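You operate a simulated robot arm through the tools that you are given. There is no shell and no other tool. Be economical: measure what you need, move in short steps, check, and stop when the job is done.

You are at the controls of a simulated two-armed robot. One attempt, no reset.

JOB
Take the cap off the bottle that says "melon" on the counter by the shaker and lay it down there.

The check looks at the end state, three seconds after you hand in, the way a careful person would. Anything else that was tipped, shoved, dropped, spilled or broken makes it a failure. A push-on lid holds only when it is set on centred and level and pressed home; a screw cap is set on level and turned clockwise until tight.

ROBOT AND FRAMES
Two 7-joint arms with two-finger parallel grippers on one trunk, on a base that drives. Base frame: it is fixed to the floor where the robot stands at the start and does not move with it; the origin is under the middle of the robot, x ahead of it, y to its left, z up; the surface under the hand at the start is at about z = 0.95. Lengths are in m, angles in rad, forces in N, time in s.
The left shoulder is at the start at [0.05, 0.209, 1.221], the right one opposite. With the tool pointing down near the work surface each hand reaches from about 0.3 to 0.92 m from the robot's upright axis, wherever it stands, measured 20 degrees to its own side. Payload 4.4 kg a hand.
The tool frame of a hand sits at the grasp point between the pads (the TCP): z along the fingers, y along the line on which they close. The tips reach 0.023 m beyond it. Largest opening 0.094 m; finger width 0.038, thickness 0.01; the body of the gripper, 0.054 by 0.096 m, starts 0.039 m behind the TCP.
Orientation is that of the tool frame in the base frame, as a unit quaternion [x, y, z, w]. With the fingers straight down and closing along the base's y, the tool's x points along the base's -x, its y along +y and its z along -z.

CONTROLS
- The arms move only by the tool servo_tool. It takes "left_targets", "right_targets" or both (then of equal length, played together; a hand with none holds still); each is a list of rows, each a list of 6 numbers: the shift along the tool's x, y, z in m, then the turn, a rotation vector about the tool's x, y, z in rad. In form: [[dx, dy, dz, ax, ay, az], ...]. A call has 1 to 10 rows; each row shifts and turns the commanded pose from where the row before left it, along the tool's axes as they then stand. "left_gripper" and "right_gripper" are, for a hand that has rows, the opening, from 0 (shut) to 1 (fully open), set as the call begins (left out, the last holds). Rows are played at 5 a second. More than 0.05 m and 0.15 rad between two rows, or a gripper value outside its range, and nothing of the call is played. Where a pose cannot be reached the arm comes as near as it can. A force on the tool above 40 N (or 10 N above the force at the start of the call, whichever is more), or a blocked arm, ends the call early, and 0.2 s more pass. The fingers move at their own pace (about 0.108 m/s each) and stop on an object; they squeeze with about 37 N. The grip force told is the motor's: it shows also when the fingers shut on nothing. Time passes only in rows, and 0.2 s behind the last, so rows that do not move let the fingers close. The reply holds the time, the measured pose of the TCP, the force on the tool along the base axes, the opening and the grip force, in the units named above and with some noise, with the torque about the TCP (base axes, N m) and any sound that the robot's microphone picked up.
- Cameras (640 x 400 px; columns grow to the right, rows downward): "scene" is now at [0.1582, -0.0206, 1.4181]; the picture's right is [-0.22, -0.97, 0.00], its down [-0.32, 0.07, -0.95] and it looks along [0.92, -0.21, -0.33] (base axes); focal length 261 px, centre (320, 200). "left" rides on the left gripper at [0.086, -0.016, -0.075] in its tool frame; the picture's right is [0.18, 0.98, 0.00], its down [-0.58, 0.11, -0.81] and it looks along [-0.79, 0.15, 0.59] (tool axes); focal length 243 px, centre (320, 200). "right" rides on the right gripper at [0.086, 0.016, -0.074] in its tool frame; the picture's right is [-0.18, 0.98, 0.00], its down [-0.58, -0.11, -0.81] and it looks along [-0.79, -0.15, 0.59] (tool axes); focal length 243 px, centre (320, 200). There is no depth. A picture from a camera that has moved, and an enlarged one, comes with that camera's place and axes in the base frame and with its lens.
- capture(camera): a new picture of that camera. The clock stands still meanwhile.
- slide_trunk(by): slides the trunk up (or, below 0, down) by that many m; the arms and the scene camera ride with it, the base frame stays. It gives what a move gives, with no picture.
- roll_base(legs): drives the robot by 1 to 6 legs, each [ahead, left, turn to the left] in m, m and rad, along the robot's own axes; the way and the turn of a leg run together, so that a leg with both is an arc; at most 1.5 m and 3.142 rad a leg. The arms and the cameras ride along, it lands a little off, and it stops where it bumps. It gives what a move gives.
- turn_head(pan, tilt): turns the head with the scene camera to pan (to the left, within 1.396 rad either way) and tilt (down, from -0.506 to 1.204), counted from straight ahead of the robot. It gives what a move gives.
- inspect(camera, box): a new picture of the part [left, top, right, bottom] of that camera's present view, enlarged. The clock stands still meanwhile.
- hand_in(): hands the job in; it is judged then, once.

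Work in short steps. Places have to be worked out from the pictures, the camera data and where the tool is seen: move nearer, look again, correct. Check each grasp and each placing, and mend what went wrong. You have 120 turns and 92 pictures in all, those below and enlarged ones among them. Open the grippers and draw the arms clear of the work before you hand the job in, unless the task says otherwise; then end with one line.

The tools are called after "Call:" as a command line: name --argument value ..., lists and objects as JSON in quotes. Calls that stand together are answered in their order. servo_tool: Moves the arms, as the interface text tells. Its arguments: {"type":"object","properties":{"left_targets":{"type":"array","items":{"type":"array","items":{"type":"number"}}},"left_gripper":{"type":"number"},"right_targets":{"type":"array","items":{"type":"array","items":{"type":"number"}}},"right_gripper":{"type":"number"}},"required":[]} The other tools are called the same way: slide_trunk (by) slides the trunk up or down; roll_base (legs) drives the base; turn_head (pan, tilt) turns the head that bears the scene camera; capture (camera) takes a picture; inspect (camera, box) takes an enlarged picture of a part of a camera's view; hand_in () hands the job in.

At the start:

```text
time_s: 0.0
left_tool_pos: [0.51, 0.021, 1.33]
left_orientation: [-0.001, 1.0, 0.0, 0.0]
left_force: [-1.3, 0.1, 0.3]
left_ft_torque: [0.03, 0.02, 0.01]
left_opening: 0.0939
left_grip_force: 0.1
right_tool_pos: [0.4823, -0.3406, 1.2922]
right_orientation: [0.002, 1.0, -0.001, 0.001]
right_force: [0.4, -0.2, -0.6]
right_ft_torque: [0.03, 0.0, 0.01]
right_opening: 0.094
right_grip_force: 0.1
trunk travel left (down, up): [-0.3, 0.263]
robot x, y, heading: [0.0007, 0.0001, 0.008]
head pan, tilt: [-0.225, 0.332]
```

scene: 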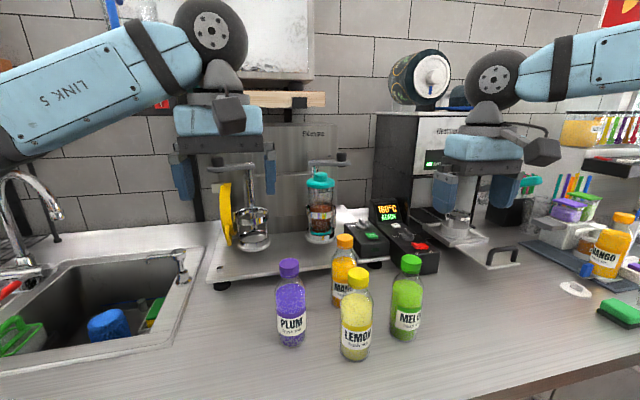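
right: 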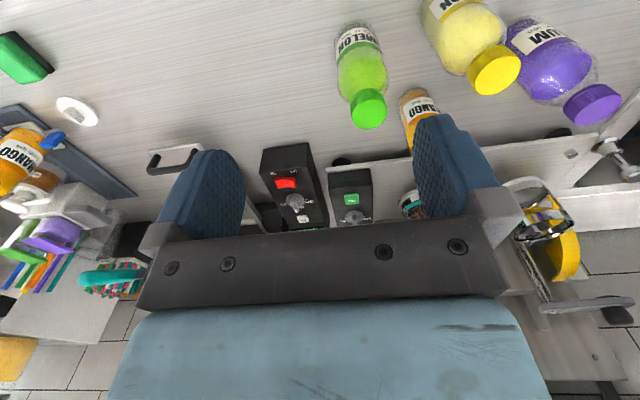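
left: 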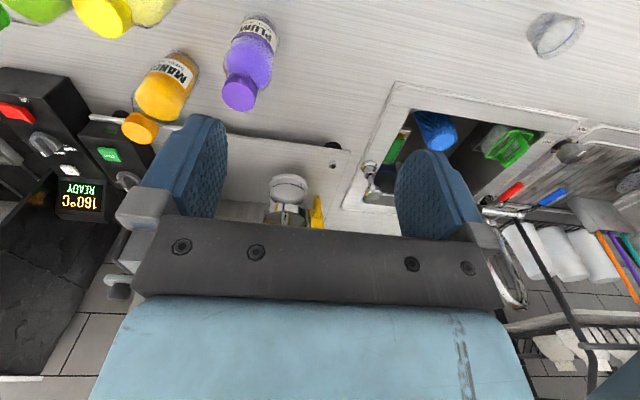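

The green bottle reads "MEL…"; I'll enlarge it and its surroundings to check the label, the cap and the shaker.

Call:
inspect --camera "scene" --box '[260, 220, 460, 380]'

Call:
inspect --camera "right" --box '[300, 0, 500, 140]'

Call:
inspect --camera "scene" --box '[500, 150, 640, 340]'

```text
2.50 times, centred on (360, 300) of scene
camera zoom: at [0.1582, -0.0206, 1.4181], right [-0.22, -0.97, 0.0], down [-0.32, 0.07, -0.95], along [0.92, -0.21, -0.33], focal length 653 px, centre (220, -50)
```

zoom: 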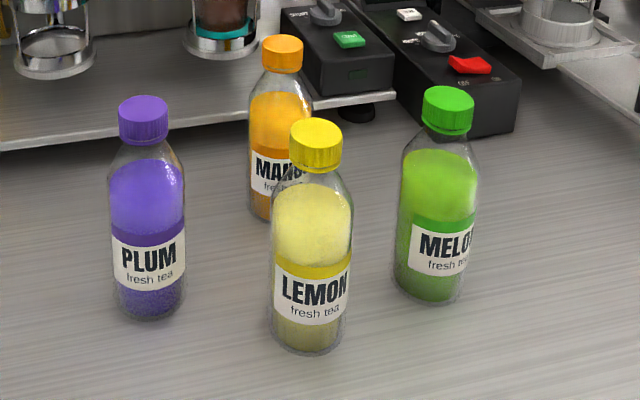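

```text
2.86 times, centred on (400, 70) of right
camera zoom: at [0.395, -0.324, 1.3651], right [0.18, 0.98, 0.0], down [0.58, -0.11, 0.81], along [0.79, -0.15, -0.59], focal length 693 px, centre (91, 571)
```

zoom: 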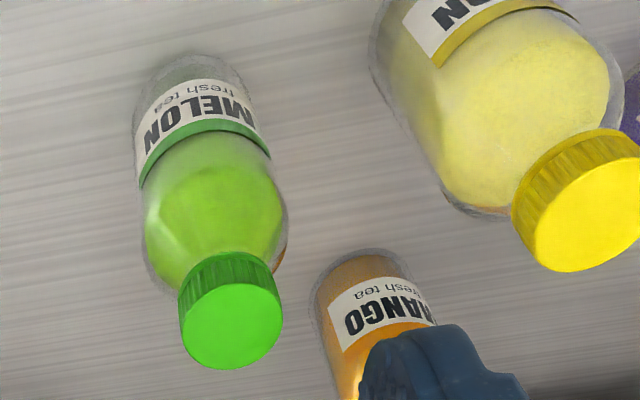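

```text
2.11 times, centred on (570, 245) of scene
camera zoom: at [0.1582, -0.0206, 1.4181], right [-0.22, -0.97, 0.0], down [-0.32, 0.07, -0.95], along [0.92, -0.21, -0.33], focal length 550 px, centre (-206, 105)
```

zoom: 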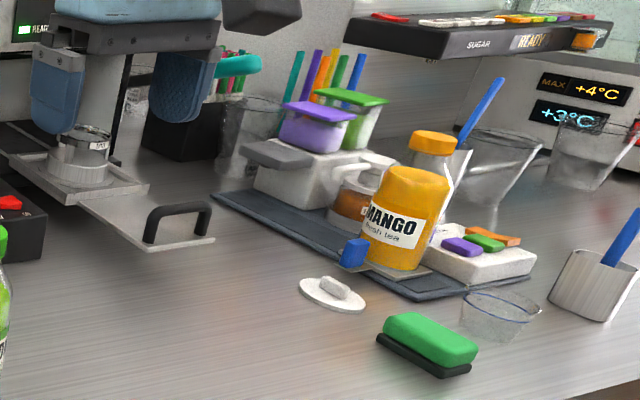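

The label reads MELON. I'll look around both sides for the shaker and any other melon bottle.

Call:
turn_head --pan -0.9 --tilt 0.5

Call:
capture --camera "scene"

Call:
turn_head --pan 0.6 --tilt 0.6

Call:
capture --camera "scene"

Call:
turn_head --pan -0.3 --tilt 0.7

Call:
capture --camera "scene"

```text
time_s: 1.1
left_tool_pos: [0.5111, 0.0224, 1.3304]
left_orientation: [-0.001, 1.0, 0.0, 0.0]
left_force: [0.0, -0.3, -0.4]
left_ft_torque: [0.0, 0.0, 0.0]
left_opening: 0.0941
left_grip_force: 0.1
right_tool_pos: [0.4817, -0.3397, 1.291]
right_orientation: [0.0, 1.0, 0.0, 0.0]
right_force: [0.2, 0.1, -0.3]
right_ft_torque: [-0.04, 0.02, 0.02]
right_opening: 0.0941
right_grip_force: 0.0
trunk travel left (down, up): [-0.3, 0.263]
robot x, y, heading: [0.0029, 0.002, -0.001]
head pan, tilt: [-0.901, 0.499]
```

```text
85 pictures are left
camera scene: at [0.1239, -0.0711, 1.4027], right [-0.78, -0.62, 0.0], down [-0.3, 0.37, -0.88], along [0.55, -0.69, -0.48], focal length 261 px, centre (320, 200)
```

scene: 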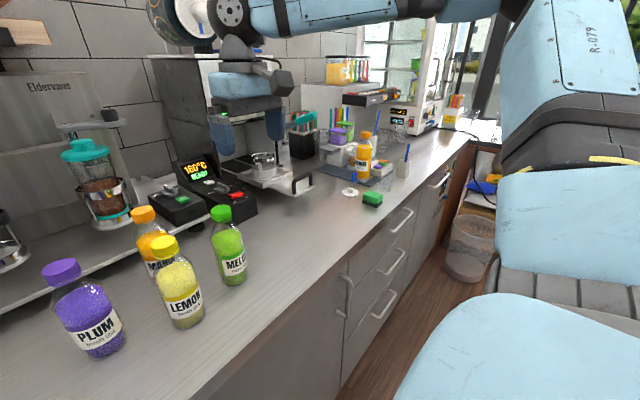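

```text
time_s: 2.6
left_tool_pos: [0.5107, 0.0206, 1.3303]
left_orientation: [0.0, 1.0, -0.001, 0.0]
left_force: [-0.3, -0.4, -0.3]
left_ft_torque: [-0.02, 0.02, 0.06]
left_opening: 0.0941
left_grip_force: 0.1
right_tool_pos: [0.4815, -0.34, 1.2908]
right_orientation: [0.0, 1.0, 0.0, 0.0]
right_force: [0.1, 0.4, 0.0]
right_ft_torque: [0.01, 0.04, 0.01]
right_opening: 0.0941
right_grip_force: 0.0
trunk travel left (down, up): [-0.3, 0.263]
robot x, y, heading: [-0.0024, -0.0012, 0.006]
head pan, tilt: [0.6, 0.6]
```

```text
84 pictures are left
camera scene: at [0.1403, 0.0501, 1.3936], right [0.56, -0.83, 0.0], down [-0.47, -0.32, -0.83], along [0.68, 0.47, -0.56], focal length 261 px, centre (320, 200)
```

scene: 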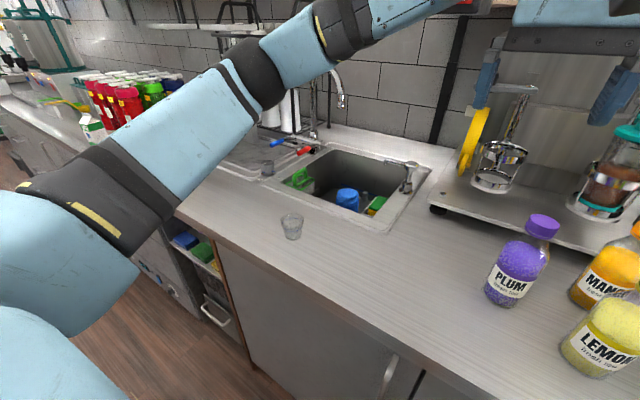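

```text
time_s: 3.9
left_tool_pos: [0.5106, 0.021, 1.3287]
left_orientation: [0.0, 1.0, 0.0, 0.0]
left_force: [-0.3, 0.3, 0.6]
left_ft_torque: [0.02, 0.0, 0.0]
left_opening: 0.0939
left_grip_force: 0.0
right_tool_pos: [0.4809, -0.3413, 1.2916]
right_orientation: [0.0, 1.0, 0.0, 0.0]
right_force: [-0.7, -0.7, 0.3]
right_ft_torque: [0.02, 0.0, 0.02]
right_opening: 0.0942
right_grip_force: 0.1
trunk travel left (down, up): [-0.3, 0.263]
robot x, y, heading: [-0.0011, 0.0012, 0.003]
head pan, tilt: [-0.3, 0.7]
```

```text
83 pictures are left
camera scene: at [0.1485, -0.0248, 1.3849], right [-0.29, -0.96, 0.0], down [-0.62, 0.19, -0.77], along [0.73, -0.23, -0.64], focal length 261 px, centre (320, 200)
```

scene: 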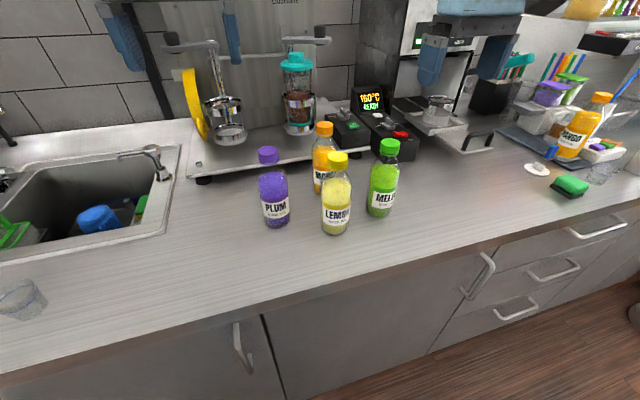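

The bottles by the Eldervane shaker include one MELON, the green-capped one at about (0.57,-0.31), with its cap near z≈1.13. I'll shift the base right so both hands can reach it: the right holds the bottle and the left turns the cap.

Call:
roll_base --legs '[[0, -0.22, 0]]'

Call:
turn_head --pan 0.0 --tilt 0.6

Call:
capture --camera "scene"

Call:
capture --camera "left"

Call:
capture --camera "right"

```text
time_s: 6.4
left_tool_pos: [0.5099, -0.1949, 1.3301]
left_orientation: [0.0, 1.0, 0.0, 0.0]
left_force: [0.3, -0.6, 0.2]
left_ft_torque: [-0.01, -0.02, -0.02]
left_opening: 0.094
left_grip_force: 0.0
right_tool_pos: [0.4804, -0.5567, 1.2904]
right_orientation: [0.0, 1.0, 0.001, 0.0]
right_force: [0.2, -0.3, 0.2]
right_ft_torque: [0.0, 0.01, -0.01]
right_opening: 0.0941
right_grip_force: 0.1
trunk travel left (down, up): [-0.3, 0.263]
robot x, y, heading: [0.0022, -0.2175, -0.0]
head pan, tilt: [-0.3, 0.7]
```

```text
time_s: 7.2
left_tool_pos: [0.5108, -0.1963, 1.3301]
left_orientation: [0.0, 1.0, 0.0, 0.0]
left_force: [0.8, 0.0, -1.3]
left_ft_torque: [0.03, -0.02, -0.02]
left_opening: 0.0941
left_grip_force: 0.0
right_tool_pos: [0.4808, -0.5571, 1.2915]
right_orientation: [-0.001, 1.0, 0.0, 0.0]
right_force: [-0.1, -0.8, 0.4]
right_ft_torque: [-0.02, 0.02, -0.01]
right_opening: 0.0941
right_grip_force: 0.0
trunk travel left (down, up): [-0.3, 0.263]
robot x, y, heading: [-0.0016, -0.2196, 0.001]
head pan, tilt: [0.0, 0.6]
```

```text
82 pictures are left
camera scene: at [0.1556, -0.2169, 1.3935], right [0.0, -1.0, 0.0], down [-0.57, 0.0, -0.82], along [0.82, 0.0, -0.57], focal length 261 px, centre (320, 200)
```

scene: 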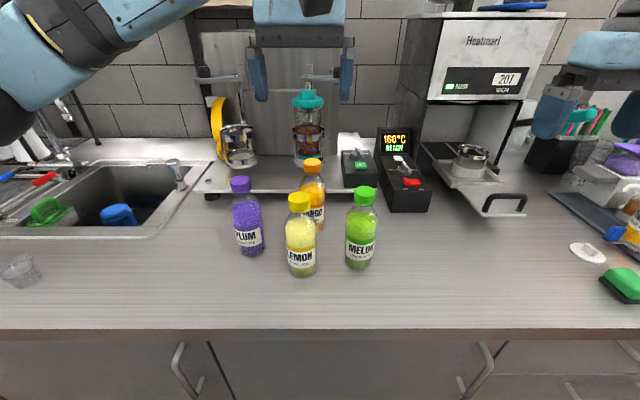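

```text
81 pictures are left
camera left: at [0.4242, -0.2112, 1.4054], right [-0.18, 0.98, 0.0], down [0.58, 0.11, 0.81], along [0.79, 0.15, -0.59], focal length 243 px, centre (320, 200)
```

left: 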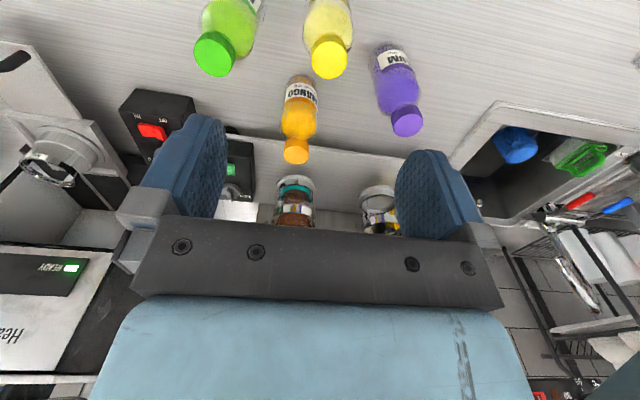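

```text
80 pictures are left
camera right: at [0.3947, -0.5412, 1.3652], right [0.18, 0.98, 0.0], down [0.58, -0.11, 0.81], along [0.79, -0.15, -0.59], focal length 243 px, centre (320, 200)
```

right: 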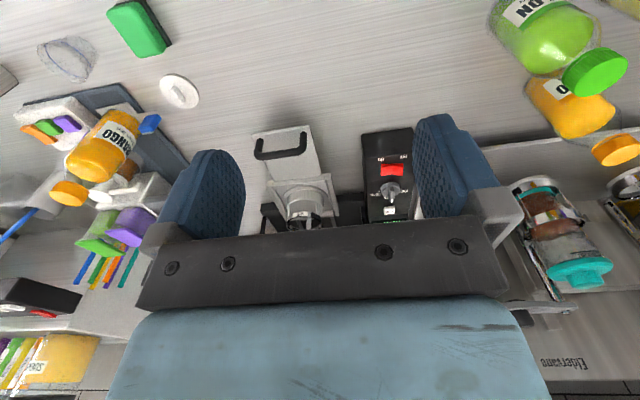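

Three views agree: the melon cap centre is at about (0.56,-0.301,1.125) and the bottle is about 0.065 across. I'll back off 0.12 m for wrist room, then turn the right hand up high toward a near-horizontal approach (yaw 20°, pitched 25° down).

Call:
roll_base --legs '[[-0.12, 0, 0]]'

Call:
servo_tool --right_targets '[[0, 0, 0, 0, 0, -0.117], [0, 0, 0, 0, 0, -0.117], [0, 0, 0, 0, 0, -0.117], [0, 0, 0, 0, -0.142, 0], [0, 0, 0, 0, -0.142, 0], [0, 0, 0, 0, -0.142, 0], [0, 0, 0, 0, -0.142, 0]]'

Call:
servo_tool --right_targets '[[0, 0, 0, 0, -0.142, 0], [0, 0, 0, 0, -0.142, 0], [0, 0, 0, 0, -0.142, 0], [0, 0, 0, 0, -0.142, 0], [0, 0, 0, 0, 0, 0]]'

```text
time_s: 8.4
left_tool_pos: [0.3922, -0.1945, 1.3295]
left_orientation: [-0.002, 1.0, 0.0, 0.0]
left_force: [0.0, -0.9, -0.6]
left_ft_torque: [0.03, 0.04, 0.02]
left_opening: 0.0942
left_grip_force: 0.0
right_tool_pos: [0.3641, -0.5563, 1.2911]
right_orientation: [-0.002, 1.0, 0.0, -0.001]
right_force: [0.6, 0.7, 0.7]
right_ft_torque: [0.01, 0.02, -0.03]
right_opening: 0.094
right_grip_force: 0.1
trunk travel left (down, up): [-0.3, 0.263]
robot x, y, heading: [-0.1185, -0.2155, 0.003]
head pan, tilt: [0.0, 0.6]
```

```text
time_s: 10.0
left_tool_pos: [0.3905, -0.1943, 1.3298]
left_orientation: [-0.002, 1.0, 0.0, 0.0]
left_force: [-0.3, 1.4, -0.2]
left_ft_torque: [0.04, 0.01, 0.0]
left_opening: 0.0941
left_grip_force: 0.0
right_tool_pos: [0.3626, -0.5575, 1.2913]
right_orientation: [-0.169, 0.944, 0.05, 0.277]
right_force: [-0.4, 0.5, -0.2]
right_ft_torque: [-0.01, -0.02, -0.02]
right_opening: 0.0938
right_grip_force: 0.1
trunk travel left (down, up): [-0.3, 0.263]
robot x, y, heading: [-0.1197, -0.2199, 0.005]
head pan, tilt: [0.0, 0.6]
```

```text
time_s: 11.2
left_tool_pos: [0.3927, -0.1933, 1.3297]
left_orientation: [-0.001, 1.0, -0.001, 0.0]
left_force: [-1.1, -0.2, 0.0]
left_ft_torque: [-0.02, -0.01, 0.02]
left_opening: 0.094
left_grip_force: 0.0
right_tool_pos: [0.3625, -0.555, 1.2919]
right_orientation: [-0.148, 0.829, 0.095, 0.53]
right_force: [0.1, -0.6, 0.8]
right_ft_torque: [-0.03, 0.01, -0.02]
right_opening: 0.0942
right_grip_force: 0.0
trunk travel left (down, up): [-0.3, 0.263]
robot x, y, heading: [-0.1213, -0.2149, 0.003]
head pan, tilt: [0.0, 0.6]
```

The orientation is as planned. Next I move the right hand to a pregrasp 0.13 m short of the bottle, about (0.436,-0.347,1.074).

Call:
servo_tool --right_targets '[[0.0198, 0.0243, 0.0312, 0, 0, 0], [0.0198, 0.0243, 0.0312, 0, 0, 0], [0.0198, 0.0243, 0.0312, 0, 0, 0], [0.0198, 0.0243, 0.0312, 0, 0, 0], [0.0198, 0.0243, 0.0312, 0, 0, 0], [0.0198, 0.0243, 0.0312, 0, 0, 0], [0.0198, 0.0243, 0.0312, 0, 0, 0], [0, 0, 0, 0, 0, 0]]' --right_gripper 1

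Call:
capture --camera "scene"

Call:
capture --camera "right"

```text
time_s: 13.0
left_tool_pos: [0.3911, -0.1958, 1.3301]
left_orientation: [-0.001, 1.0, 0.001, 0.0]
left_force: [-0.5, -0.6, -0.9]
left_ft_torque: [0.02, 0.02, 0.03]
left_opening: 0.0941
left_grip_force: 0.1
right_tool_pos: [0.4345, -0.3436, 1.0907]
right_orientation: [-0.146, 0.833, 0.093, 0.526]
right_force: [-0.2, 0.1, -0.3]
right_ft_torque: [0.0, 0.0, 0.02]
right_opening: 0.0939
right_grip_force: 0.0
right hand out of reach, approached as far as the arm can: row 7
trunk travel left (down, up): [-0.3, 0.263]
robot x, y, heading: [-0.1197, -0.2178, 0.004]
head pan, tilt: [0.0, 0.6]
```

```text
79 pictures are left
camera scene: at [0.0362, -0.2186, 1.3936], right [0.0, -1.0, 0.0], down [-0.56, 0.0, -0.83], along [0.83, 0.0, -0.56], focal length 261 px, centre (320, 200)
```

scene: 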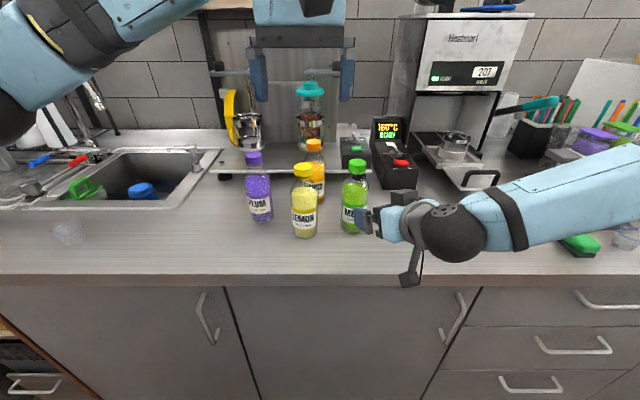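

```text
78 pictures are left
camera right: at [0.3315, -0.3633, 1.0447], right [-0.26, 0.95, 0.17], down [-0.41, -0.27, 0.87], along [0.87, 0.16, 0.46], focal length 243 px, centre (320, 200)
```

right: 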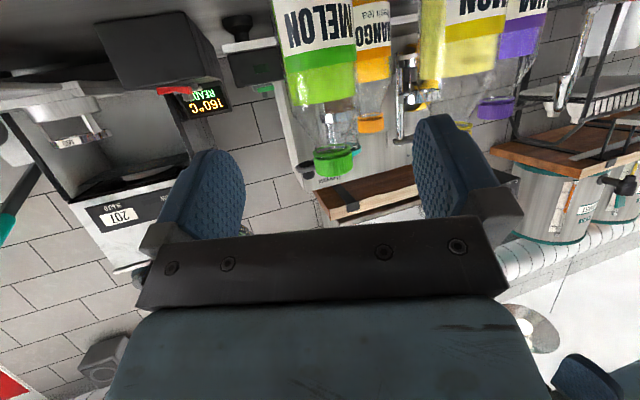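

The bottle is centred between the fingers; the arm is slightly folded and about 16 mm high. I'll advance along the tool and check.

Call:
servo_tool --right_targets '[[0, 0, 0.03, 0, 0, 0], [0, 0, 0.03, 0, 0, 0], [0, 0, 0, 0, 0, 0]]'

Call:
capture --camera "right"

```text
time_s: 13.8
left_tool_pos: [0.3908, -0.193, 1.3305]
left_orientation: [-0.002, 1.0, 0.0, 0.0]
left_force: [-0.2, -0.4, 0.4]
left_ft_torque: [-0.01, 0.02, -0.01]
left_opening: 0.0942
left_grip_force: 0.0
right_tool_pos: [0.4858, -0.3307, 1.0855]
right_orientation: [-0.148, 0.832, 0.093, 0.527]
right_force: [0.5, 0.4, 0.7]
right_ft_torque: [-0.04, 0.01, 0.0]
right_opening: 0.094
right_grip_force: 0.0
right hand out of reach, approached as far as the arm can: row 1, 2
trunk travel left (down, up): [-0.3, 0.263]
robot x, y, heading: [-0.1195, -0.2171, 0.005]
head pan, tilt: [0.0, 0.6]
```

```text
77 pictures are left
camera right: at [0.383, -0.3512, 1.0386], right [-0.26, 0.95, 0.17], down [-0.41, -0.27, 0.87], along [0.87, 0.16, 0.46], focal length 243 px, centre (320, 200)
```

right: 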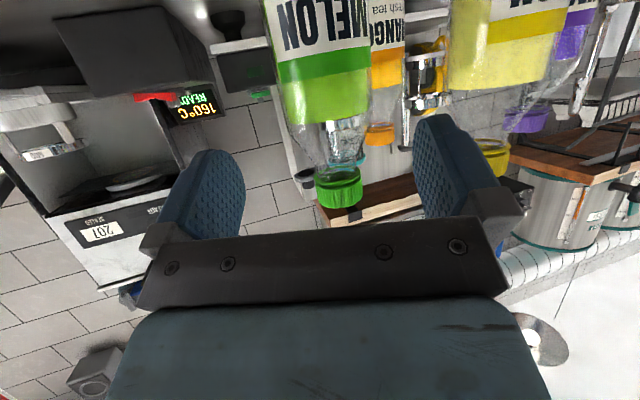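

The arm can't get lower at this trunk height, so I lower the trunk 0.06, which brings the right TCP to about z 1.025 still short of the bottle.

Call:
slide_trunk --by -0.06

Call:
capture --camera "scene"

Call:
capture --camera "right"

```text
time_s: 14.8
left_tool_pos: [0.3912, -0.194, 1.2706]
left_orientation: [-0.003, 1.0, 0.0, 0.0]
left_force: [-0.2, -0.1, -0.3]
left_ft_torque: [0.04, -0.01, -0.04]
left_opening: 0.0942
left_grip_force: 0.0
right_tool_pos: [0.4871, -0.3307, 1.0252]
right_orientation: [-0.148, 0.832, 0.093, 0.526]
right_force: [0.4, -0.5, -0.4]
right_ft_torque: [0.01, 0.0, -0.06]
right_opening: 0.0938
right_grip_force: 0.0
trunk travel left (down, up): [-0.24, 0.323]
robot x, y, heading: [-0.121, -0.2188, 0.005]
head pan, tilt: [0.0, 0.6]
```

```text
76 pictures are left
camera scene: at [0.0362, -0.2163, 1.3336], right [0.0, -1.0, 0.0], down [-0.56, 0.0, -0.83], along [0.83, 0.0, -0.56], focal length 261 px, centre (320, 200)
```

scene: 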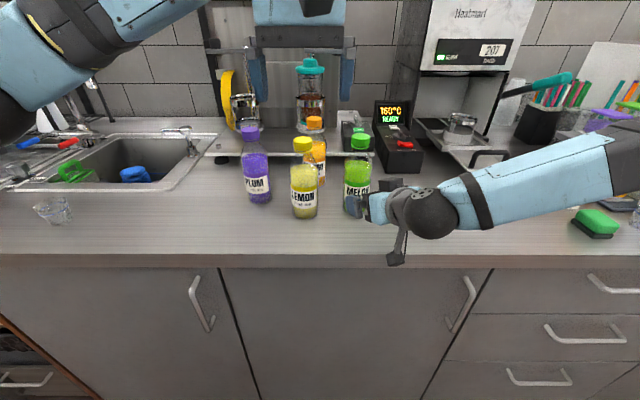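

```text
75 pictures are left
camera right: at [0.3828, -0.3514, 0.9787], right [-0.26, 0.95, 0.17], down [-0.41, -0.27, 0.87], along [0.87, 0.16, 0.46], focal length 243 px, centre (320, 200)
```

right: 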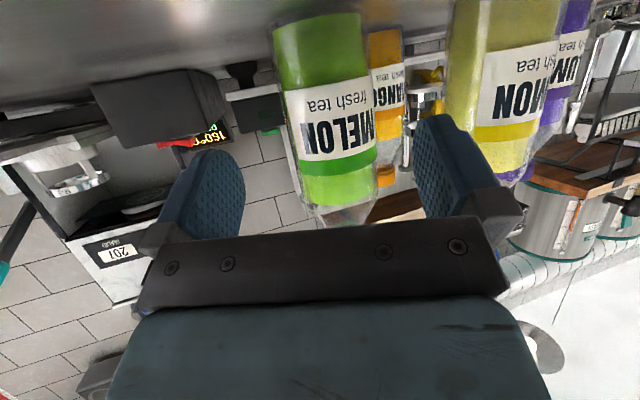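

The right TCP is at z 1.025 with the bottle well centred. I'll test whether the commanded pose matches the measured one with a small upward step before advancing.

Call:
servo_tool --right_targets '[[-0.009, 0, -0.004, 0, 0, 0], [0, 0, 0, 0, 0, 0]]'

```text
time_s: 15.4
left_tool_pos: [0.3921, -0.1943, 1.2701]
left_orientation: [-0.001, 1.0, -0.001, 0.0]
left_force: [0.4, -0.3, 0.0]
left_ft_torque: [0.04, 0.0, 0.0]
left_opening: 0.0941
left_grip_force: 0.1
right_tool_pos: [0.4866, -0.3319, 1.0369]
right_orientation: [-0.148, 0.832, 0.093, 0.527]
right_force: [-0.5, -0.3, -0.1]
right_ft_torque: [-0.02, -0.02, 0.0]
right_opening: 0.0942
right_grip_force: 0.1
trunk travel left (down, up): [-0.24, 0.323]
robot x, y, heading: [-0.1193, -0.2164, 0.006]
head pan, tilt: [0.0, 0.6]
```

The command follows the measured pose (z 1.037). I'll advance nearly level onto the bottle, to about (0.546,-0.306,1.03).

Call:
servo_tool --right_targets '[[-0.0069, 0.0013, 0.0204, 0, 0, 0], [-0.0069, 0.0013, 0.0204, 0, 0, 0], [-0.0069, 0.0013, 0.0204, 0, 0, 0], [0, 0, 0, 0, 0, 0]]'

Call:
capture --camera "right"

Call:
inspect --camera "scene" --box '[260, 110, 460, 280]'

```text
time_s: 16.4
left_tool_pos: [0.3905, -0.1934, 1.2702]
left_orientation: [-0.002, 1.0, 0.0, 0.0]
left_force: [0.6, 0.4, -0.9]
left_ft_torque: [-0.01, -0.01, 0.01]
left_opening: 0.0938
left_grip_force: 0.0
right_tool_pos: [0.5355, -0.3341, 1.0456]
right_orientation: [-0.149, 0.832, 0.094, 0.526]
right_force: [-1.0, 0.3, 0.2]
right_ft_torque: [-0.02, 0.01, 0.01]
right_opening: 0.094
right_grip_force: 0.0
right hand out of reach, approached as far as the arm can: row 1, 2, 3
trunk travel left (down, up): [-0.24, 0.323]
robot x, y, heading: [-0.1178, -0.2172, 0.002]
head pan, tilt: [0.0, 0.6]
```

```text
74 pictures are left
camera right: at [0.4317, -0.3548, 0.9985], right [-0.27, 0.95, 0.17], down [-0.41, -0.27, 0.87], along [0.87, 0.16, 0.46], focal length 243 px, centre (320, 200)
```

right: 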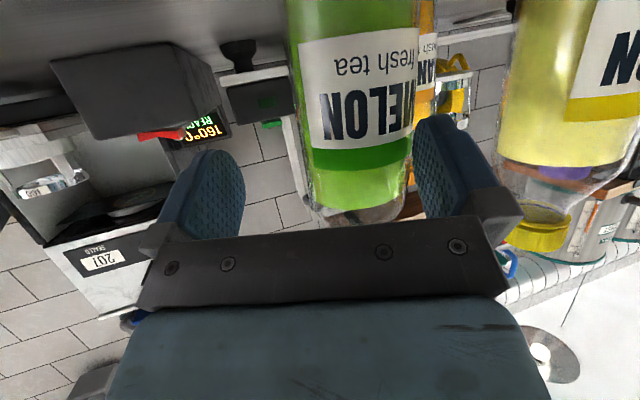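

```text
2.35 times, centred on (360, 195) of scene
camera zoom: at [0.0364, -0.2164, 1.3336], right [0.0, -1.0, 0.0], down [-0.56, 0.0, -0.83], along [0.83, 0.0, -0.56], focal length 614 px, centre (226, 212)
```

zoom: 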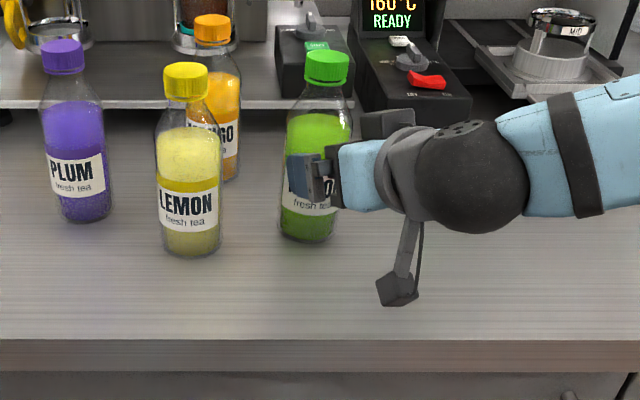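

The wrist limit pushed the hand sideways, so the bottle is off-centre. The forearm comes from the right, so I back off and yaw 30° further left to approach more from the right.

Call:
servo_tool --right_targets '[[0, 0, -0.03, 0, 0, 0], [0, 0, -0.03, 0, 0, 0], [-0.01, 0, -0.02, 0, 0, 0], [0, 0, 0, -0.119, 0, -0.055], [0, 0, 0, -0.119, 0, -0.055], [0, 0, 0, -0.119, 0, -0.055], [0, 0, 0, -0.119, 0, -0.055], [0, 0, 0, 0, 0, 0]]'

Call:
inspect --camera "scene" --box '[260, 110, 460, 280]'

```text
time_s: 18.2
left_tool_pos: [0.3923, -0.1943, 1.2702]
left_orientation: [-0.002, 1.0, 0.0, -0.001]
left_force: [0.0, 1.1, -0.4]
left_ft_torque: [-0.02, 0.0, -0.01]
left_opening: 0.0939
left_grip_force: 0.1
right_tool_pos: [0.4716, -0.3581, 1.0877]
right_orientation: [-0.358, 0.765, 0.229, 0.483]
right_force: [0.4, 0.4, 0.2]
right_ft_torque: [0.02, 0.01, -0.02]
right_opening: 0.0941
right_grip_force: 0.1
trunk travel left (down, up): [-0.24, 0.323]
robot x, y, heading: [-0.1189, -0.2148, -0.002]
head pan, tilt: [0.0, 0.6]
```

```text
2.35 times, centred on (360, 195) of scene
camera zoom: at [0.0364, -0.2162, 1.3336], right [0.0, -1.0, 0.0], down [-0.56, 0.0, -0.83], along [0.83, 0.0, -0.56], focal length 614 px, centre (226, 212)
```

zoom: 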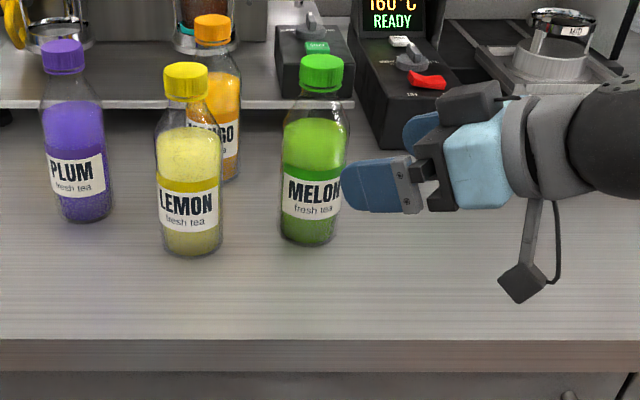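

The bottle still stands in place (axis ≈ (0.567,-0.302)). I shift sideways by -0.0375 and down to z≈1.03 to line up with it.

Call:
servo_tool --right_targets '[[0, -0.0375, 0, 0, 0, 0], [0.025, 0, 0.012, 0, 0, 0], [0.025, 0, 0.012, 0, 0, 0], [0, 0, 0, 0, 0, 0]]'

Call:
capture --camera "right"

Call:
inspect --camera "scene" --box '[260, 110, 460, 280]'

```text
time_s: 19.2
left_tool_pos: [0.3913, -0.1938, 1.2701]
left_orientation: [-0.002, 1.0, -0.001, 0.001]
left_force: [1.1, 0.3, 0.6]
left_ft_torque: [0.0, -0.02, 0.03]
left_opening: 0.094
left_grip_force: 0.1
right_tool_pos: [0.4972, -0.3815, 1.0338]
right_orientation: [-0.358, 0.766, 0.228, 0.482]
right_force: [-0.5, -0.1, 0.3]
right_ft_torque: [0.0, 0.02, 0.02]
right_opening: 0.0941
right_grip_force: 0.0
trunk travel left (down, up): [-0.24, 0.323]
robot x, y, heading: [-0.119, -0.2133, 0.003]
head pan, tilt: [0.0, 0.6]
```

```text
71 pictures are left
camera right: at [0.4184, -0.45, 0.9878], right [-0.7, 0.69, 0.17], down [-0.22, -0.44, 0.87], along [0.68, 0.58, 0.46], focal length 243 px, centre (320, 200)
```

right: 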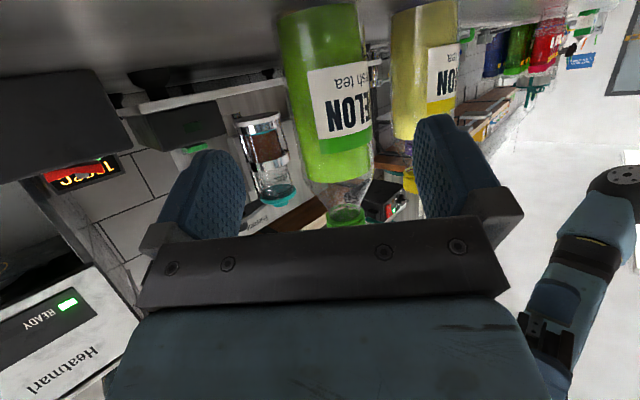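

```text
2.35 times, centred on (360, 195) of scene
camera zoom: at [0.0363, -0.2161, 1.3336], right [0.0, -1.0, 0.0], down [-0.56, 0.0, -0.83], along [0.83, 0.0, -0.56], focal length 614 px, centre (226, 212)
```

zoom: 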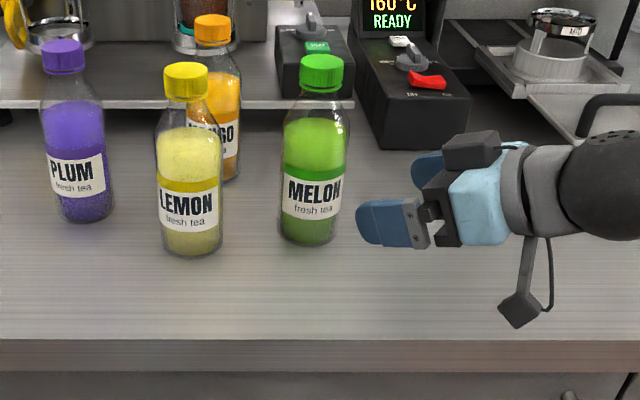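

Aligned within about 3 mm with the bottle. I advance level, in two stages.

Call:
servo_tool --right_targets '[[-0.0128, 0, 0.0271, 0, 0, 0], [-0.0128, 0, 0.0271, 0, 0, 0], [0, 0, 0, 0, 0, 0]]'

Call:
capture --camera "right"

```text
time_s: 20.0
left_tool_pos: [0.3915, -0.1945, 1.2703]
left_orientation: [-0.002, 1.0, 0.0, 0.0]
left_force: [0.8, 0.2, -0.4]
left_ft_torque: [0.01, 0.02, 0.0]
left_opening: 0.094
left_grip_force: 0.1
right_tool_pos: [0.5363, -0.3356, 1.0469]
right_orientation: [-0.358, 0.767, 0.227, 0.481]
right_force: [-1.0, -0.3, -0.2]
right_ft_torque: [0.03, -0.02, 0.0]
right_opening: 0.0942
right_grip_force: 0.0
right hand out of reach, approached as far as the arm can: row 1, 2
trunk travel left (down, up): [-0.24, 0.323]
robot x, y, heading: [-0.1171, -0.2181, 0.003]
head pan, tilt: [0.0, 0.6]
```

```text
69 pictures are left
camera right: at [0.4562, -0.4062, 1.0], right [-0.7, 0.69, 0.17], down [-0.22, -0.44, 0.87], along [0.68, 0.58, 0.46], focal length 243 px, centre (320, 200)
```

right: 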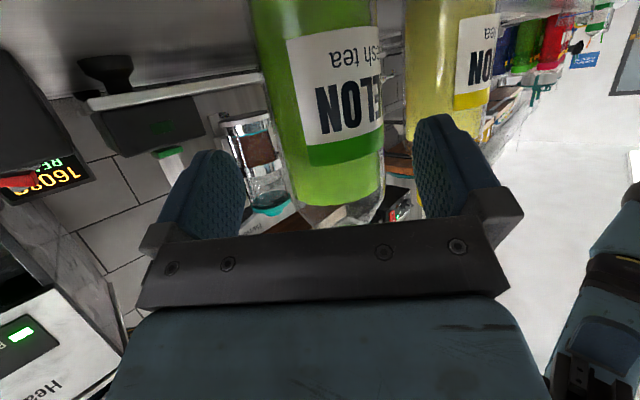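

The hand rises as it nears its limit (z 1.047). It's still centred, so I lower the trunk 0.025 and advance the rest.

Call:
slide_trunk --by -0.025

Call:
servo_tool --right_targets '[[-0.006, 0, 0.0127, 0, 0, 0], [-0.006, 0, 0.0127, 0, 0, 0], [0, 0, 0, 0, 0, 0]]'

Call:
capture --camera "right"

Call:
inspect --camera "scene" --box '[260, 90, 460, 260]'

```text
time_s: 20.7
left_tool_pos: [0.3909, -0.1936, 1.2458]
left_orientation: [-0.001, 1.0, 0.0, 0.0]
left_force: [0.6, -0.1, -0.1]
left_ft_torque: [0.0, -0.01, -0.04]
left_opening: 0.0938
left_grip_force: 0.1
right_tool_pos: [0.5357, -0.3357, 1.0228]
right_orientation: [-0.358, 0.767, 0.227, 0.482]
right_force: [-0.2, 1.1, -0.2]
right_ft_torque: [-0.01, 0.0, 0.03]
right_opening: 0.0941
right_grip_force: 0.0
trunk travel left (down, up): [-0.215, 0.348]
robot x, y, heading: [-0.1163, -0.2153, 0.006]
head pan, tilt: [0.0, 0.6]
```

```text
time_s: 21.5
left_tool_pos: [0.3913, -0.1935, 1.2448]
left_orientation: [-0.002, 1.0, 0.0, 0.0]
left_force: [-0.8, 0.2, -0.1]
left_ft_torque: [0.0, -0.02, -0.02]
left_opening: 0.0939
left_grip_force: 0.1
right_tool_pos: [0.5537, -0.3151, 1.0234]
right_orientation: [-0.358, 0.769, 0.226, 0.479]
right_force: [-0.5, -0.1, 0.6]
right_ft_torque: [-0.02, 0.03, 0.01]
right_opening: 0.0941
right_grip_force: 0.0
trunk travel left (down, up): [-0.215, 0.348]
robot x, y, heading: [-0.121, -0.2177, -0.0]
head pan, tilt: [0.0, 0.6]
```

```text
68 pictures are left
camera right: at [0.4739, -0.3848, 0.9777], right [-0.7, 0.69, 0.17], down [-0.21, -0.43, 0.88], along [0.68, 0.58, 0.45], focal length 243 px, centre (320, 200)
```

right: 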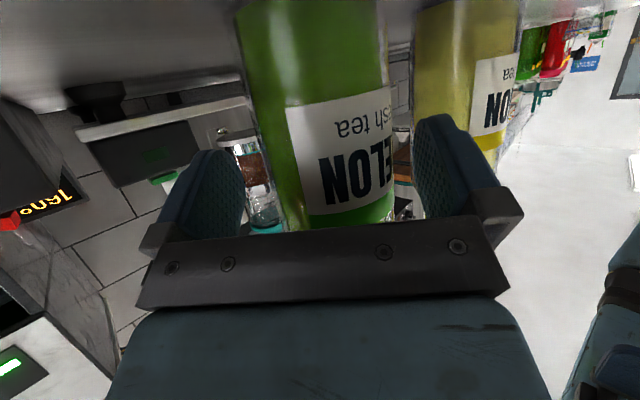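

```text
2.35 times, centred on (360, 175) of scene
camera zoom: at [0.0364, -0.2167, 1.3086], right [0.0, -1.0, 0.0], down [-0.56, 0.0, -0.83], along [0.83, 0.0, -0.56], focal length 614 px, centre (226, 259)
```

zoom: 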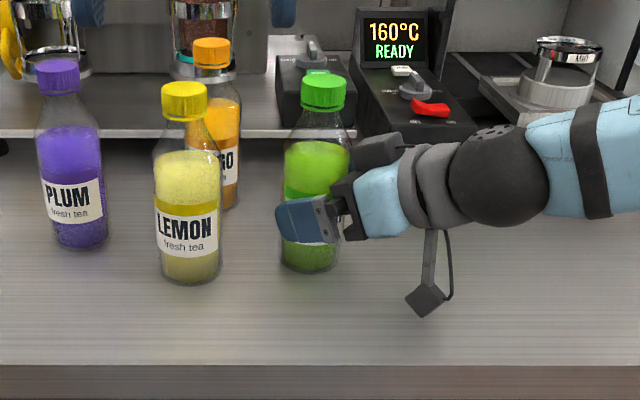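

The bottle sits centred between the pads. Closing the right gripper to hold it.

Call:
servo_tool --right_targets '[[0, 0, 0, 0, 0, 0], [0, 0, 0, 0, 0, 0], [0, 0, 0, 0, 0, 0], [0, 0, 0, 0, 0, 0]]' --right_gripper 0.55

Call:
inspect --camera "scene" --box '[260, 90, 460, 260]'

```text
time_s: 22.5
left_tool_pos: [0.3923, -0.1936, 1.2434]
left_orientation: [-0.002, 1.0, 0.0, 0.0]
left_force: [1.1, -0.7, -0.2]
left_ft_torque: [-0.04, -0.01, 0.01]
left_opening: 0.0938
left_grip_force: 0.1
right_tool_pos: [0.554, -0.3144, 1.0237]
right_orientation: [-0.358, 0.769, 0.226, 0.479]
right_force: [0.1, 1.5, 0.9]
right_ft_torque: [-0.02, -0.12, 0.02]
right_opening: 0.0628
right_grip_force: 37.1
trunk travel left (down, up): [-0.215, 0.348]
robot x, y, heading: [-0.1149, -0.2152, 0.004]
head pan, tilt: [0.0, 0.6]
```

```text
2.35 times, centred on (360, 175) of scene
camera zoom: at [0.0365, -0.2162, 1.3086], right [0.0, -1.0, 0.0], down [-0.56, 0.0, -0.83], along [0.83, 0.0, -0.56], focal length 614 px, centre (226, 259)
```

zoom: 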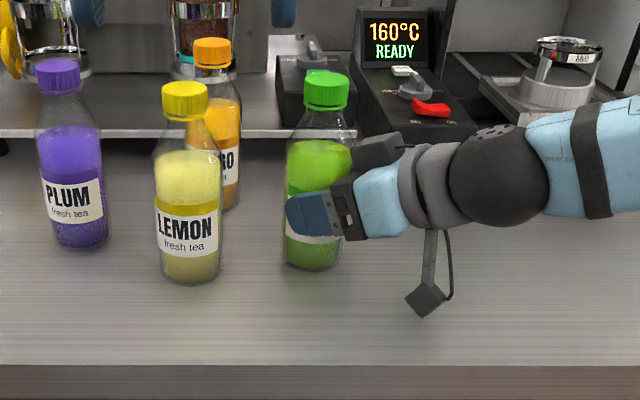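

Bottle held firmly (0.063 m across). Now I bring the left hand over the cap at safe height (z≈1.26) and look with its camera.

Call:
servo_tool --left_targets '[[0, 0, -0.02, 0, 0, 0], [-0.04, -0.025, 0, 0, 0, 0], [-0.04, -0.025, 0, 0, 0, 0], [-0.04, -0.027, 0, 0, 0, 0], [-0.034, -0.03, 0, 0, 0, 0], [0, 0, 0, 0, 0, 0]]'

Call:
capture --camera "left"

Call:
capture --camera "scene"

```text
time_s: 23.9
left_tool_pos: [0.5456, -0.3014, 1.2646]
left_orientation: [-0.002, 1.0, 0.0, 0.0]
left_force: [-0.2, 0.6, -0.2]
left_ft_torque: [0.02, 0.0, -0.04]
left_opening: 0.0938
left_grip_force: 0.0
right_tool_pos: [0.5535, -0.3146, 1.0243]
right_orientation: [-0.359, 0.768, 0.227, 0.479]
right_force: [0.5, 0.7, 1.4]
right_ft_torque: [-0.05, -0.09, -0.01]
right_opening: 0.0629
right_grip_force: 37.2
trunk travel left (down, up): [-0.215, 0.348]
robot x, y, heading: [-0.1212, -0.2159, 0.004]
head pan, tilt: [0.0, 0.6]
```

```text
65 pictures are left
camera left: at [0.4601, -0.316, 1.3402], right [-0.19, 0.98, 0.0], down [0.58, 0.11, 0.81], along [0.79, 0.15, -0.59], focal length 243 px, centre (320, 200)
```

left: 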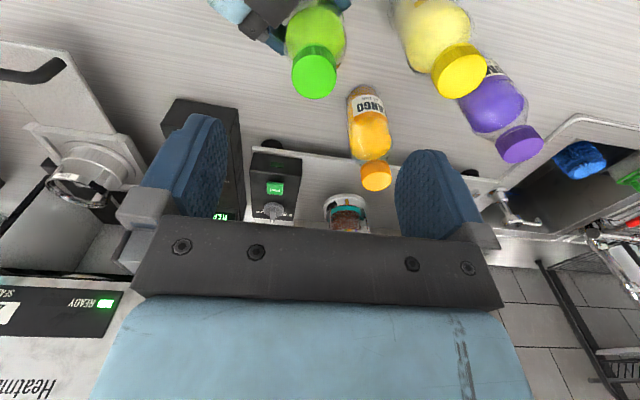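

```text
64 pictures are left
camera scene: at [0.0363, -0.2156, 1.3086], right [0.0, -1.0, 0.0], down [-0.56, 0.0, -0.83], along [0.83, 0.0, -0.56], focal length 261 px, centre (320, 200)
```

scene: 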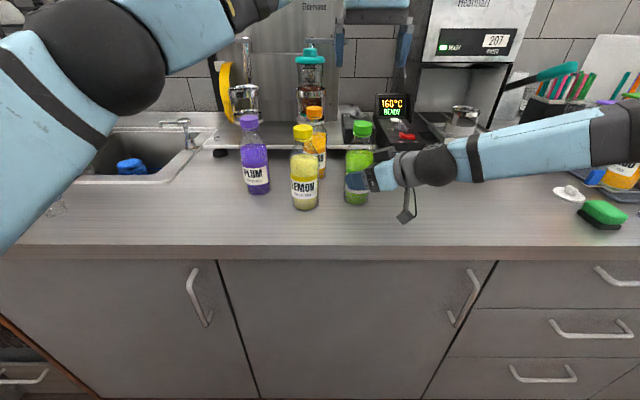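

Cap centre is about (0.565,-0.302), top about z 1.14. I pre-turn the left hand 60° clockwise for unscrewing room, and come down to z≈1.20.

Call:
servo_tool --left_targets '[[-0.0195, 0, 0.02, 0, 0, 0], [0, 0, 0.04, 0, 0, 0.15], [0, 0, 0, 0, 0, 0.15], [0, 0, 0, 0, 0, 0.15], [0, 0, 0, 0, 0, 0.15], [0, 0, 0, 0, 0, 0.15], [0, 0, 0, 0, 0, 0.15], [0, 0, 0, 0, 0, 0.15], [0, 0, 0, 0, 0, 0]]' --left_gripper 0.7

Call:
capture --camera "left"

Call:
capture --camera "scene"

```text
time_s: 25.9
left_tool_pos: [0.5602, -0.2993, 1.2047]
left_orientation: [0.411, 0.912, 0.0, 0.001]
left_force: [-0.7, -0.4, -0.7]
left_ft_torque: [0.01, -0.03, 0.0]
left_opening: 0.0658
left_grip_force: 0.0
left hand out of reach, approached as far as the arm can: row 7, 8
right_tool_pos: [0.5531, -0.3139, 1.0244]
right_orientation: [-0.359, 0.769, 0.226, 0.478]
right_force: [0.7, 0.0, 0.9]
right_ft_torque: [-0.1, -0.15, 0.03]
right_opening: 0.0629
right_grip_force: 37.1
trunk travel left (down, up): [-0.215, 0.348]
robot x, y, heading: [-0.1205, -0.2181, 0.004]
head pan, tilt: [0.0, 0.6]
```

```text
63 pictures are left
camera left: at [0.4917, -0.2449, 1.2796], right [0.61, 0.79, 0.0], down [0.47, -0.36, 0.81], along [0.64, -0.5, -0.59], focal length 243 px, centre (320, 200)
```

left: 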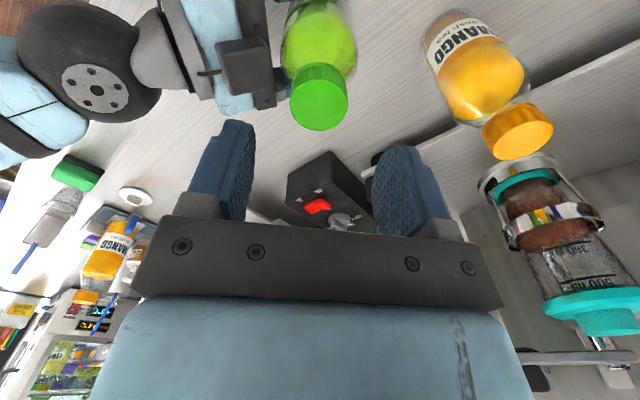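

```text
62 pictures are left
camera scene: at [0.0365, -0.2164, 1.3086], right [0.0, -1.0, 0.0], down [-0.56, 0.0, -0.83], along [0.83, 0.0, -0.56], focal length 261 px, centre (320, 200)
```

scene: 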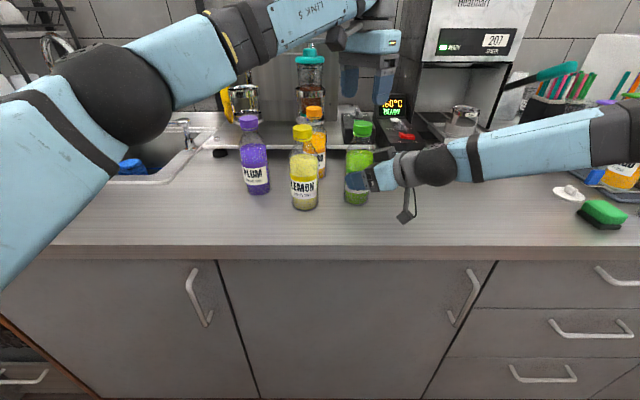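

The cap axis from two views is (0.561,-0.300), and the TCP is right above it. I narrow the fingers and descend part way, then check.

Call:
servo_tool --left_targets '[[0, 0, 0, 0, 0, 0], [0, 0, 0.02, 0, 0, 0], [0, 0, 0.02, 0, 0, 0], [0, 0, 0, 0, 0, 0]]' --left_gripper 0.56

Call:
capture --camera "left"

Call:
inspect --camera "scene" --box '[290, 60, 450, 220]'

```text
time_s: 26.9
left_tool_pos: [0.5595, -0.2995, 1.1652]
left_orientation: [0.41, 0.912, 0.0, 0.0]
left_force: [-0.6, 0.7, -0.8]
left_ft_torque: [0.0, 0.0, 0.0]
left_opening: 0.0527
left_grip_force: 0.2
right_tool_pos: [0.5539, -0.3147, 1.0247]
right_orientation: [-0.358, 0.768, 0.226, 0.479]
right_force: [-1.3, -0.5, 0.6]
right_ft_torque: [-0.11, -0.07, -0.03]
right_opening: 0.0631
right_grip_force: 36.8
trunk travel left (down, up): [-0.215, 0.348]
robot x, y, heading: [-0.1154, -0.2184, 0.004]
head pan, tilt: [0.0, 0.6]
```

```text
61 pictures are left
camera left: at [0.4901, -0.2437, 1.2405], right [0.61, 0.79, 0.0], down [0.47, -0.36, 0.81], along [0.64, -0.49, -0.59], focal length 243 px, centre (320, 200)
```

left: 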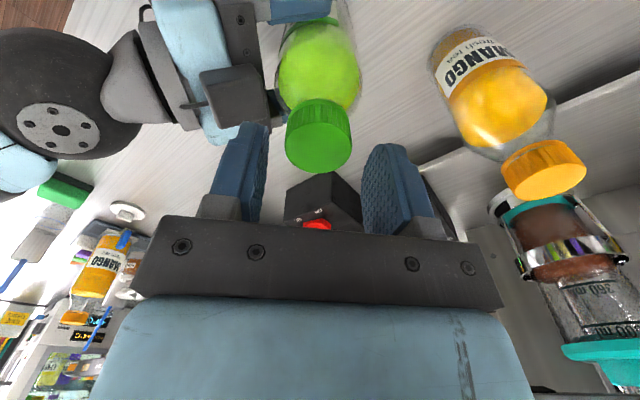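

```text
2.50 times, centred on (370, 140) of scene
camera zoom: at [0.0363, -0.2164, 1.3086], right [0.0, -1.0, 0.0], down [-0.56, 0.0, -0.83], along [0.83, 0.0, -0.56], focal length 653 px, centre (195, 350)
```

zoom: 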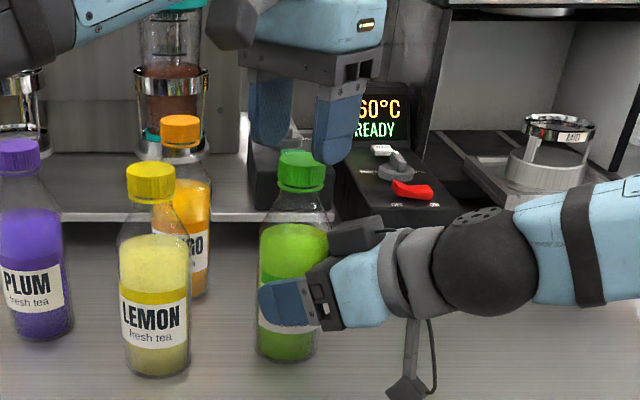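

The cap is centred between the fingers, with a 4 mm offset along tool x. I correct that, descend to z≈1.131 and close on the cap.

Call:
servo_tool --left_targets '[[-0.004, 0, 0.012, 0, 0, 0], [0, 0, 0.012, 0, 0, 0], [0, 0, 0.01, 0, 0, 0], [0, 0, 0, 0, 0, 0]]'

Call:
capture --camera "left"

Call:
inspect --camera "scene" --box '[290, 60, 450, 220]'

```text
time_s: 27.9
left_tool_pos: [0.5622, -0.3004, 1.1302]
left_orientation: [0.41, 0.912, 0.001, 0.0]
left_force: [-0.1, -0.2, -1.0]
left_ft_torque: [-0.03, 0.01, 0.0]
left_opening: 0.0525
left_grip_force: 0.1
right_tool_pos: [0.5543, -0.3145, 1.0234]
right_orientation: [-0.358, 0.769, 0.226, 0.479]
right_force: [-0.4, -0.3, 0.3]
right_ft_torque: [-0.17, -0.08, -0.04]
right_opening: 0.0629
right_grip_force: 36.8
trunk travel left (down, up): [-0.215, 0.348]
robot x, y, heading: [-0.1188, -0.2129, 0.002]
head pan, tilt: [0.0, 0.6]
```

```text
59 pictures are left
camera left: at [0.4944, -0.246, 1.2061], right [0.61, 0.79, 0.0], down [0.47, -0.36, 0.81], along [0.64, -0.49, -0.59], focal length 243 px, centre (320, 200)
```

left: 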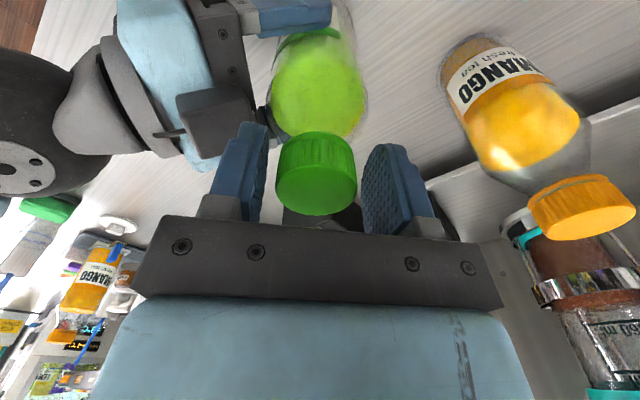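

```text
2.50 times, centred on (370, 140) of scene
camera zoom: at [0.0363, -0.2164, 1.3086], right [0.0, -1.0, 0.0], down [-0.56, 0.0, -0.83], along [0.83, 0.0, -0.56], focal length 653 px, centre (195, 350)
```

zoom: 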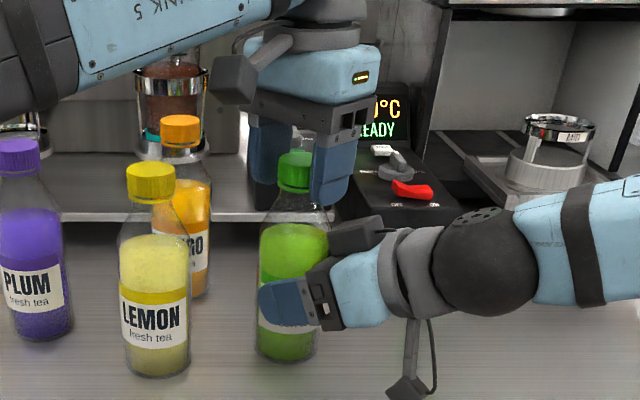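

Fingers straddle the cap at the right height. Closing the left gripper on it.

Call:
servo_tool --left_targets '[[0, 0, 0, 0, 0, 0], [0, 0, 0, 0, 0, 0], [0, 0, 0, 0, 0, 0]]' --left_gripper 0.2

```text
time_s: 28.7
left_tool_pos: [0.5639, -0.3013, 1.1298]
left_orientation: [0.411, 0.912, 0.0, 0.0]
left_force: [-9.1, -6.1, -0.5]
left_ft_torque: [-0.07, 0.11, 0.01]
left_opening: 0.0356
left_grip_force: 37.0
right_tool_pos: [0.5536, -0.3146, 1.0237]
right_orientation: [-0.359, 0.769, 0.226, 0.479]
right_force: [8.1, 5.0, -0.3]
right_ft_torque: [-0.5, 0.77, -0.08]
right_opening: 0.0627
right_grip_force: 37.3
trunk travel left (down, up): [-0.215, 0.348]
robot x, y, heading: [-0.1198, -0.2206, 0.008]
head pan, tilt: [0.0, 0.6]
```

Gripped (0.036 m). There's about 11 N of sideways load, so I shift the left hand 3 mm along its y to relieve it.

Call:
servo_tool --left_targets '[[0, -0.0025, 0, 0, 0, 0], [0, 0, 0, 0, 0, 0]]'

```text
time_s: 29.3
left_tool_pos: [0.5628, -0.3017, 1.1301]
left_orientation: [0.41, 0.912, 0.001, 0.001]
left_force: [7.3, 2.5, 0.8]
left_ft_torque: [-0.09, -0.07, -0.02]
left_opening: 0.0357
left_grip_force: 36.9
right_tool_pos: [0.5534, -0.3151, 1.0241]
right_orientation: [-0.36, 0.768, 0.227, 0.479]
right_force: [-6.7, -3.5, 1.2]
right_ft_torque: [0.39, -1.09, 0.03]
right_opening: 0.0629
right_grip_force: 37.2
trunk travel left (down, up): [-0.215, 0.348]
robot x, y, heading: [-0.1189, -0.217, 0.002]
head pan, tilt: [0.0, 0.6]
```

Stiff coupling; half the correction goes back, then I start a small counter-clockwise turn.

Call:
servo_tool --left_targets '[[0, 0.001, 0, 0, 0, 0], [0, 0, 0, 0, 0, -0.1], [0, 0, 0, 0, 0, -0.1], [0, 0, 0, 0, 0, 0]]'

```text
time_s: 30.3
left_tool_pos: [0.5624, -0.3029, 1.1303]
left_orientation: [0.317, 0.948, 0.0, 0.0]
left_force: [7.3, 9.1, 2.8]
left_ft_torque: [0.23, -0.14, -0.01]
left_opening: 0.0356
left_grip_force: 37.4
right_tool_pos: [0.5537, -0.315, 1.0238]
right_orientation: [-0.359, 0.768, 0.227, 0.479]
right_force: [-8.9, -8.6, 2.1]
right_ft_torque: [0.69, -0.4, -0.02]
right_opening: 0.0627
right_grip_force: 36.7
trunk travel left (down, up): [-0.215, 0.348]
robot x, y, heading: [-0.1177, -0.2177, 0.001]
head pan, tilt: [0.0, 0.6]
```

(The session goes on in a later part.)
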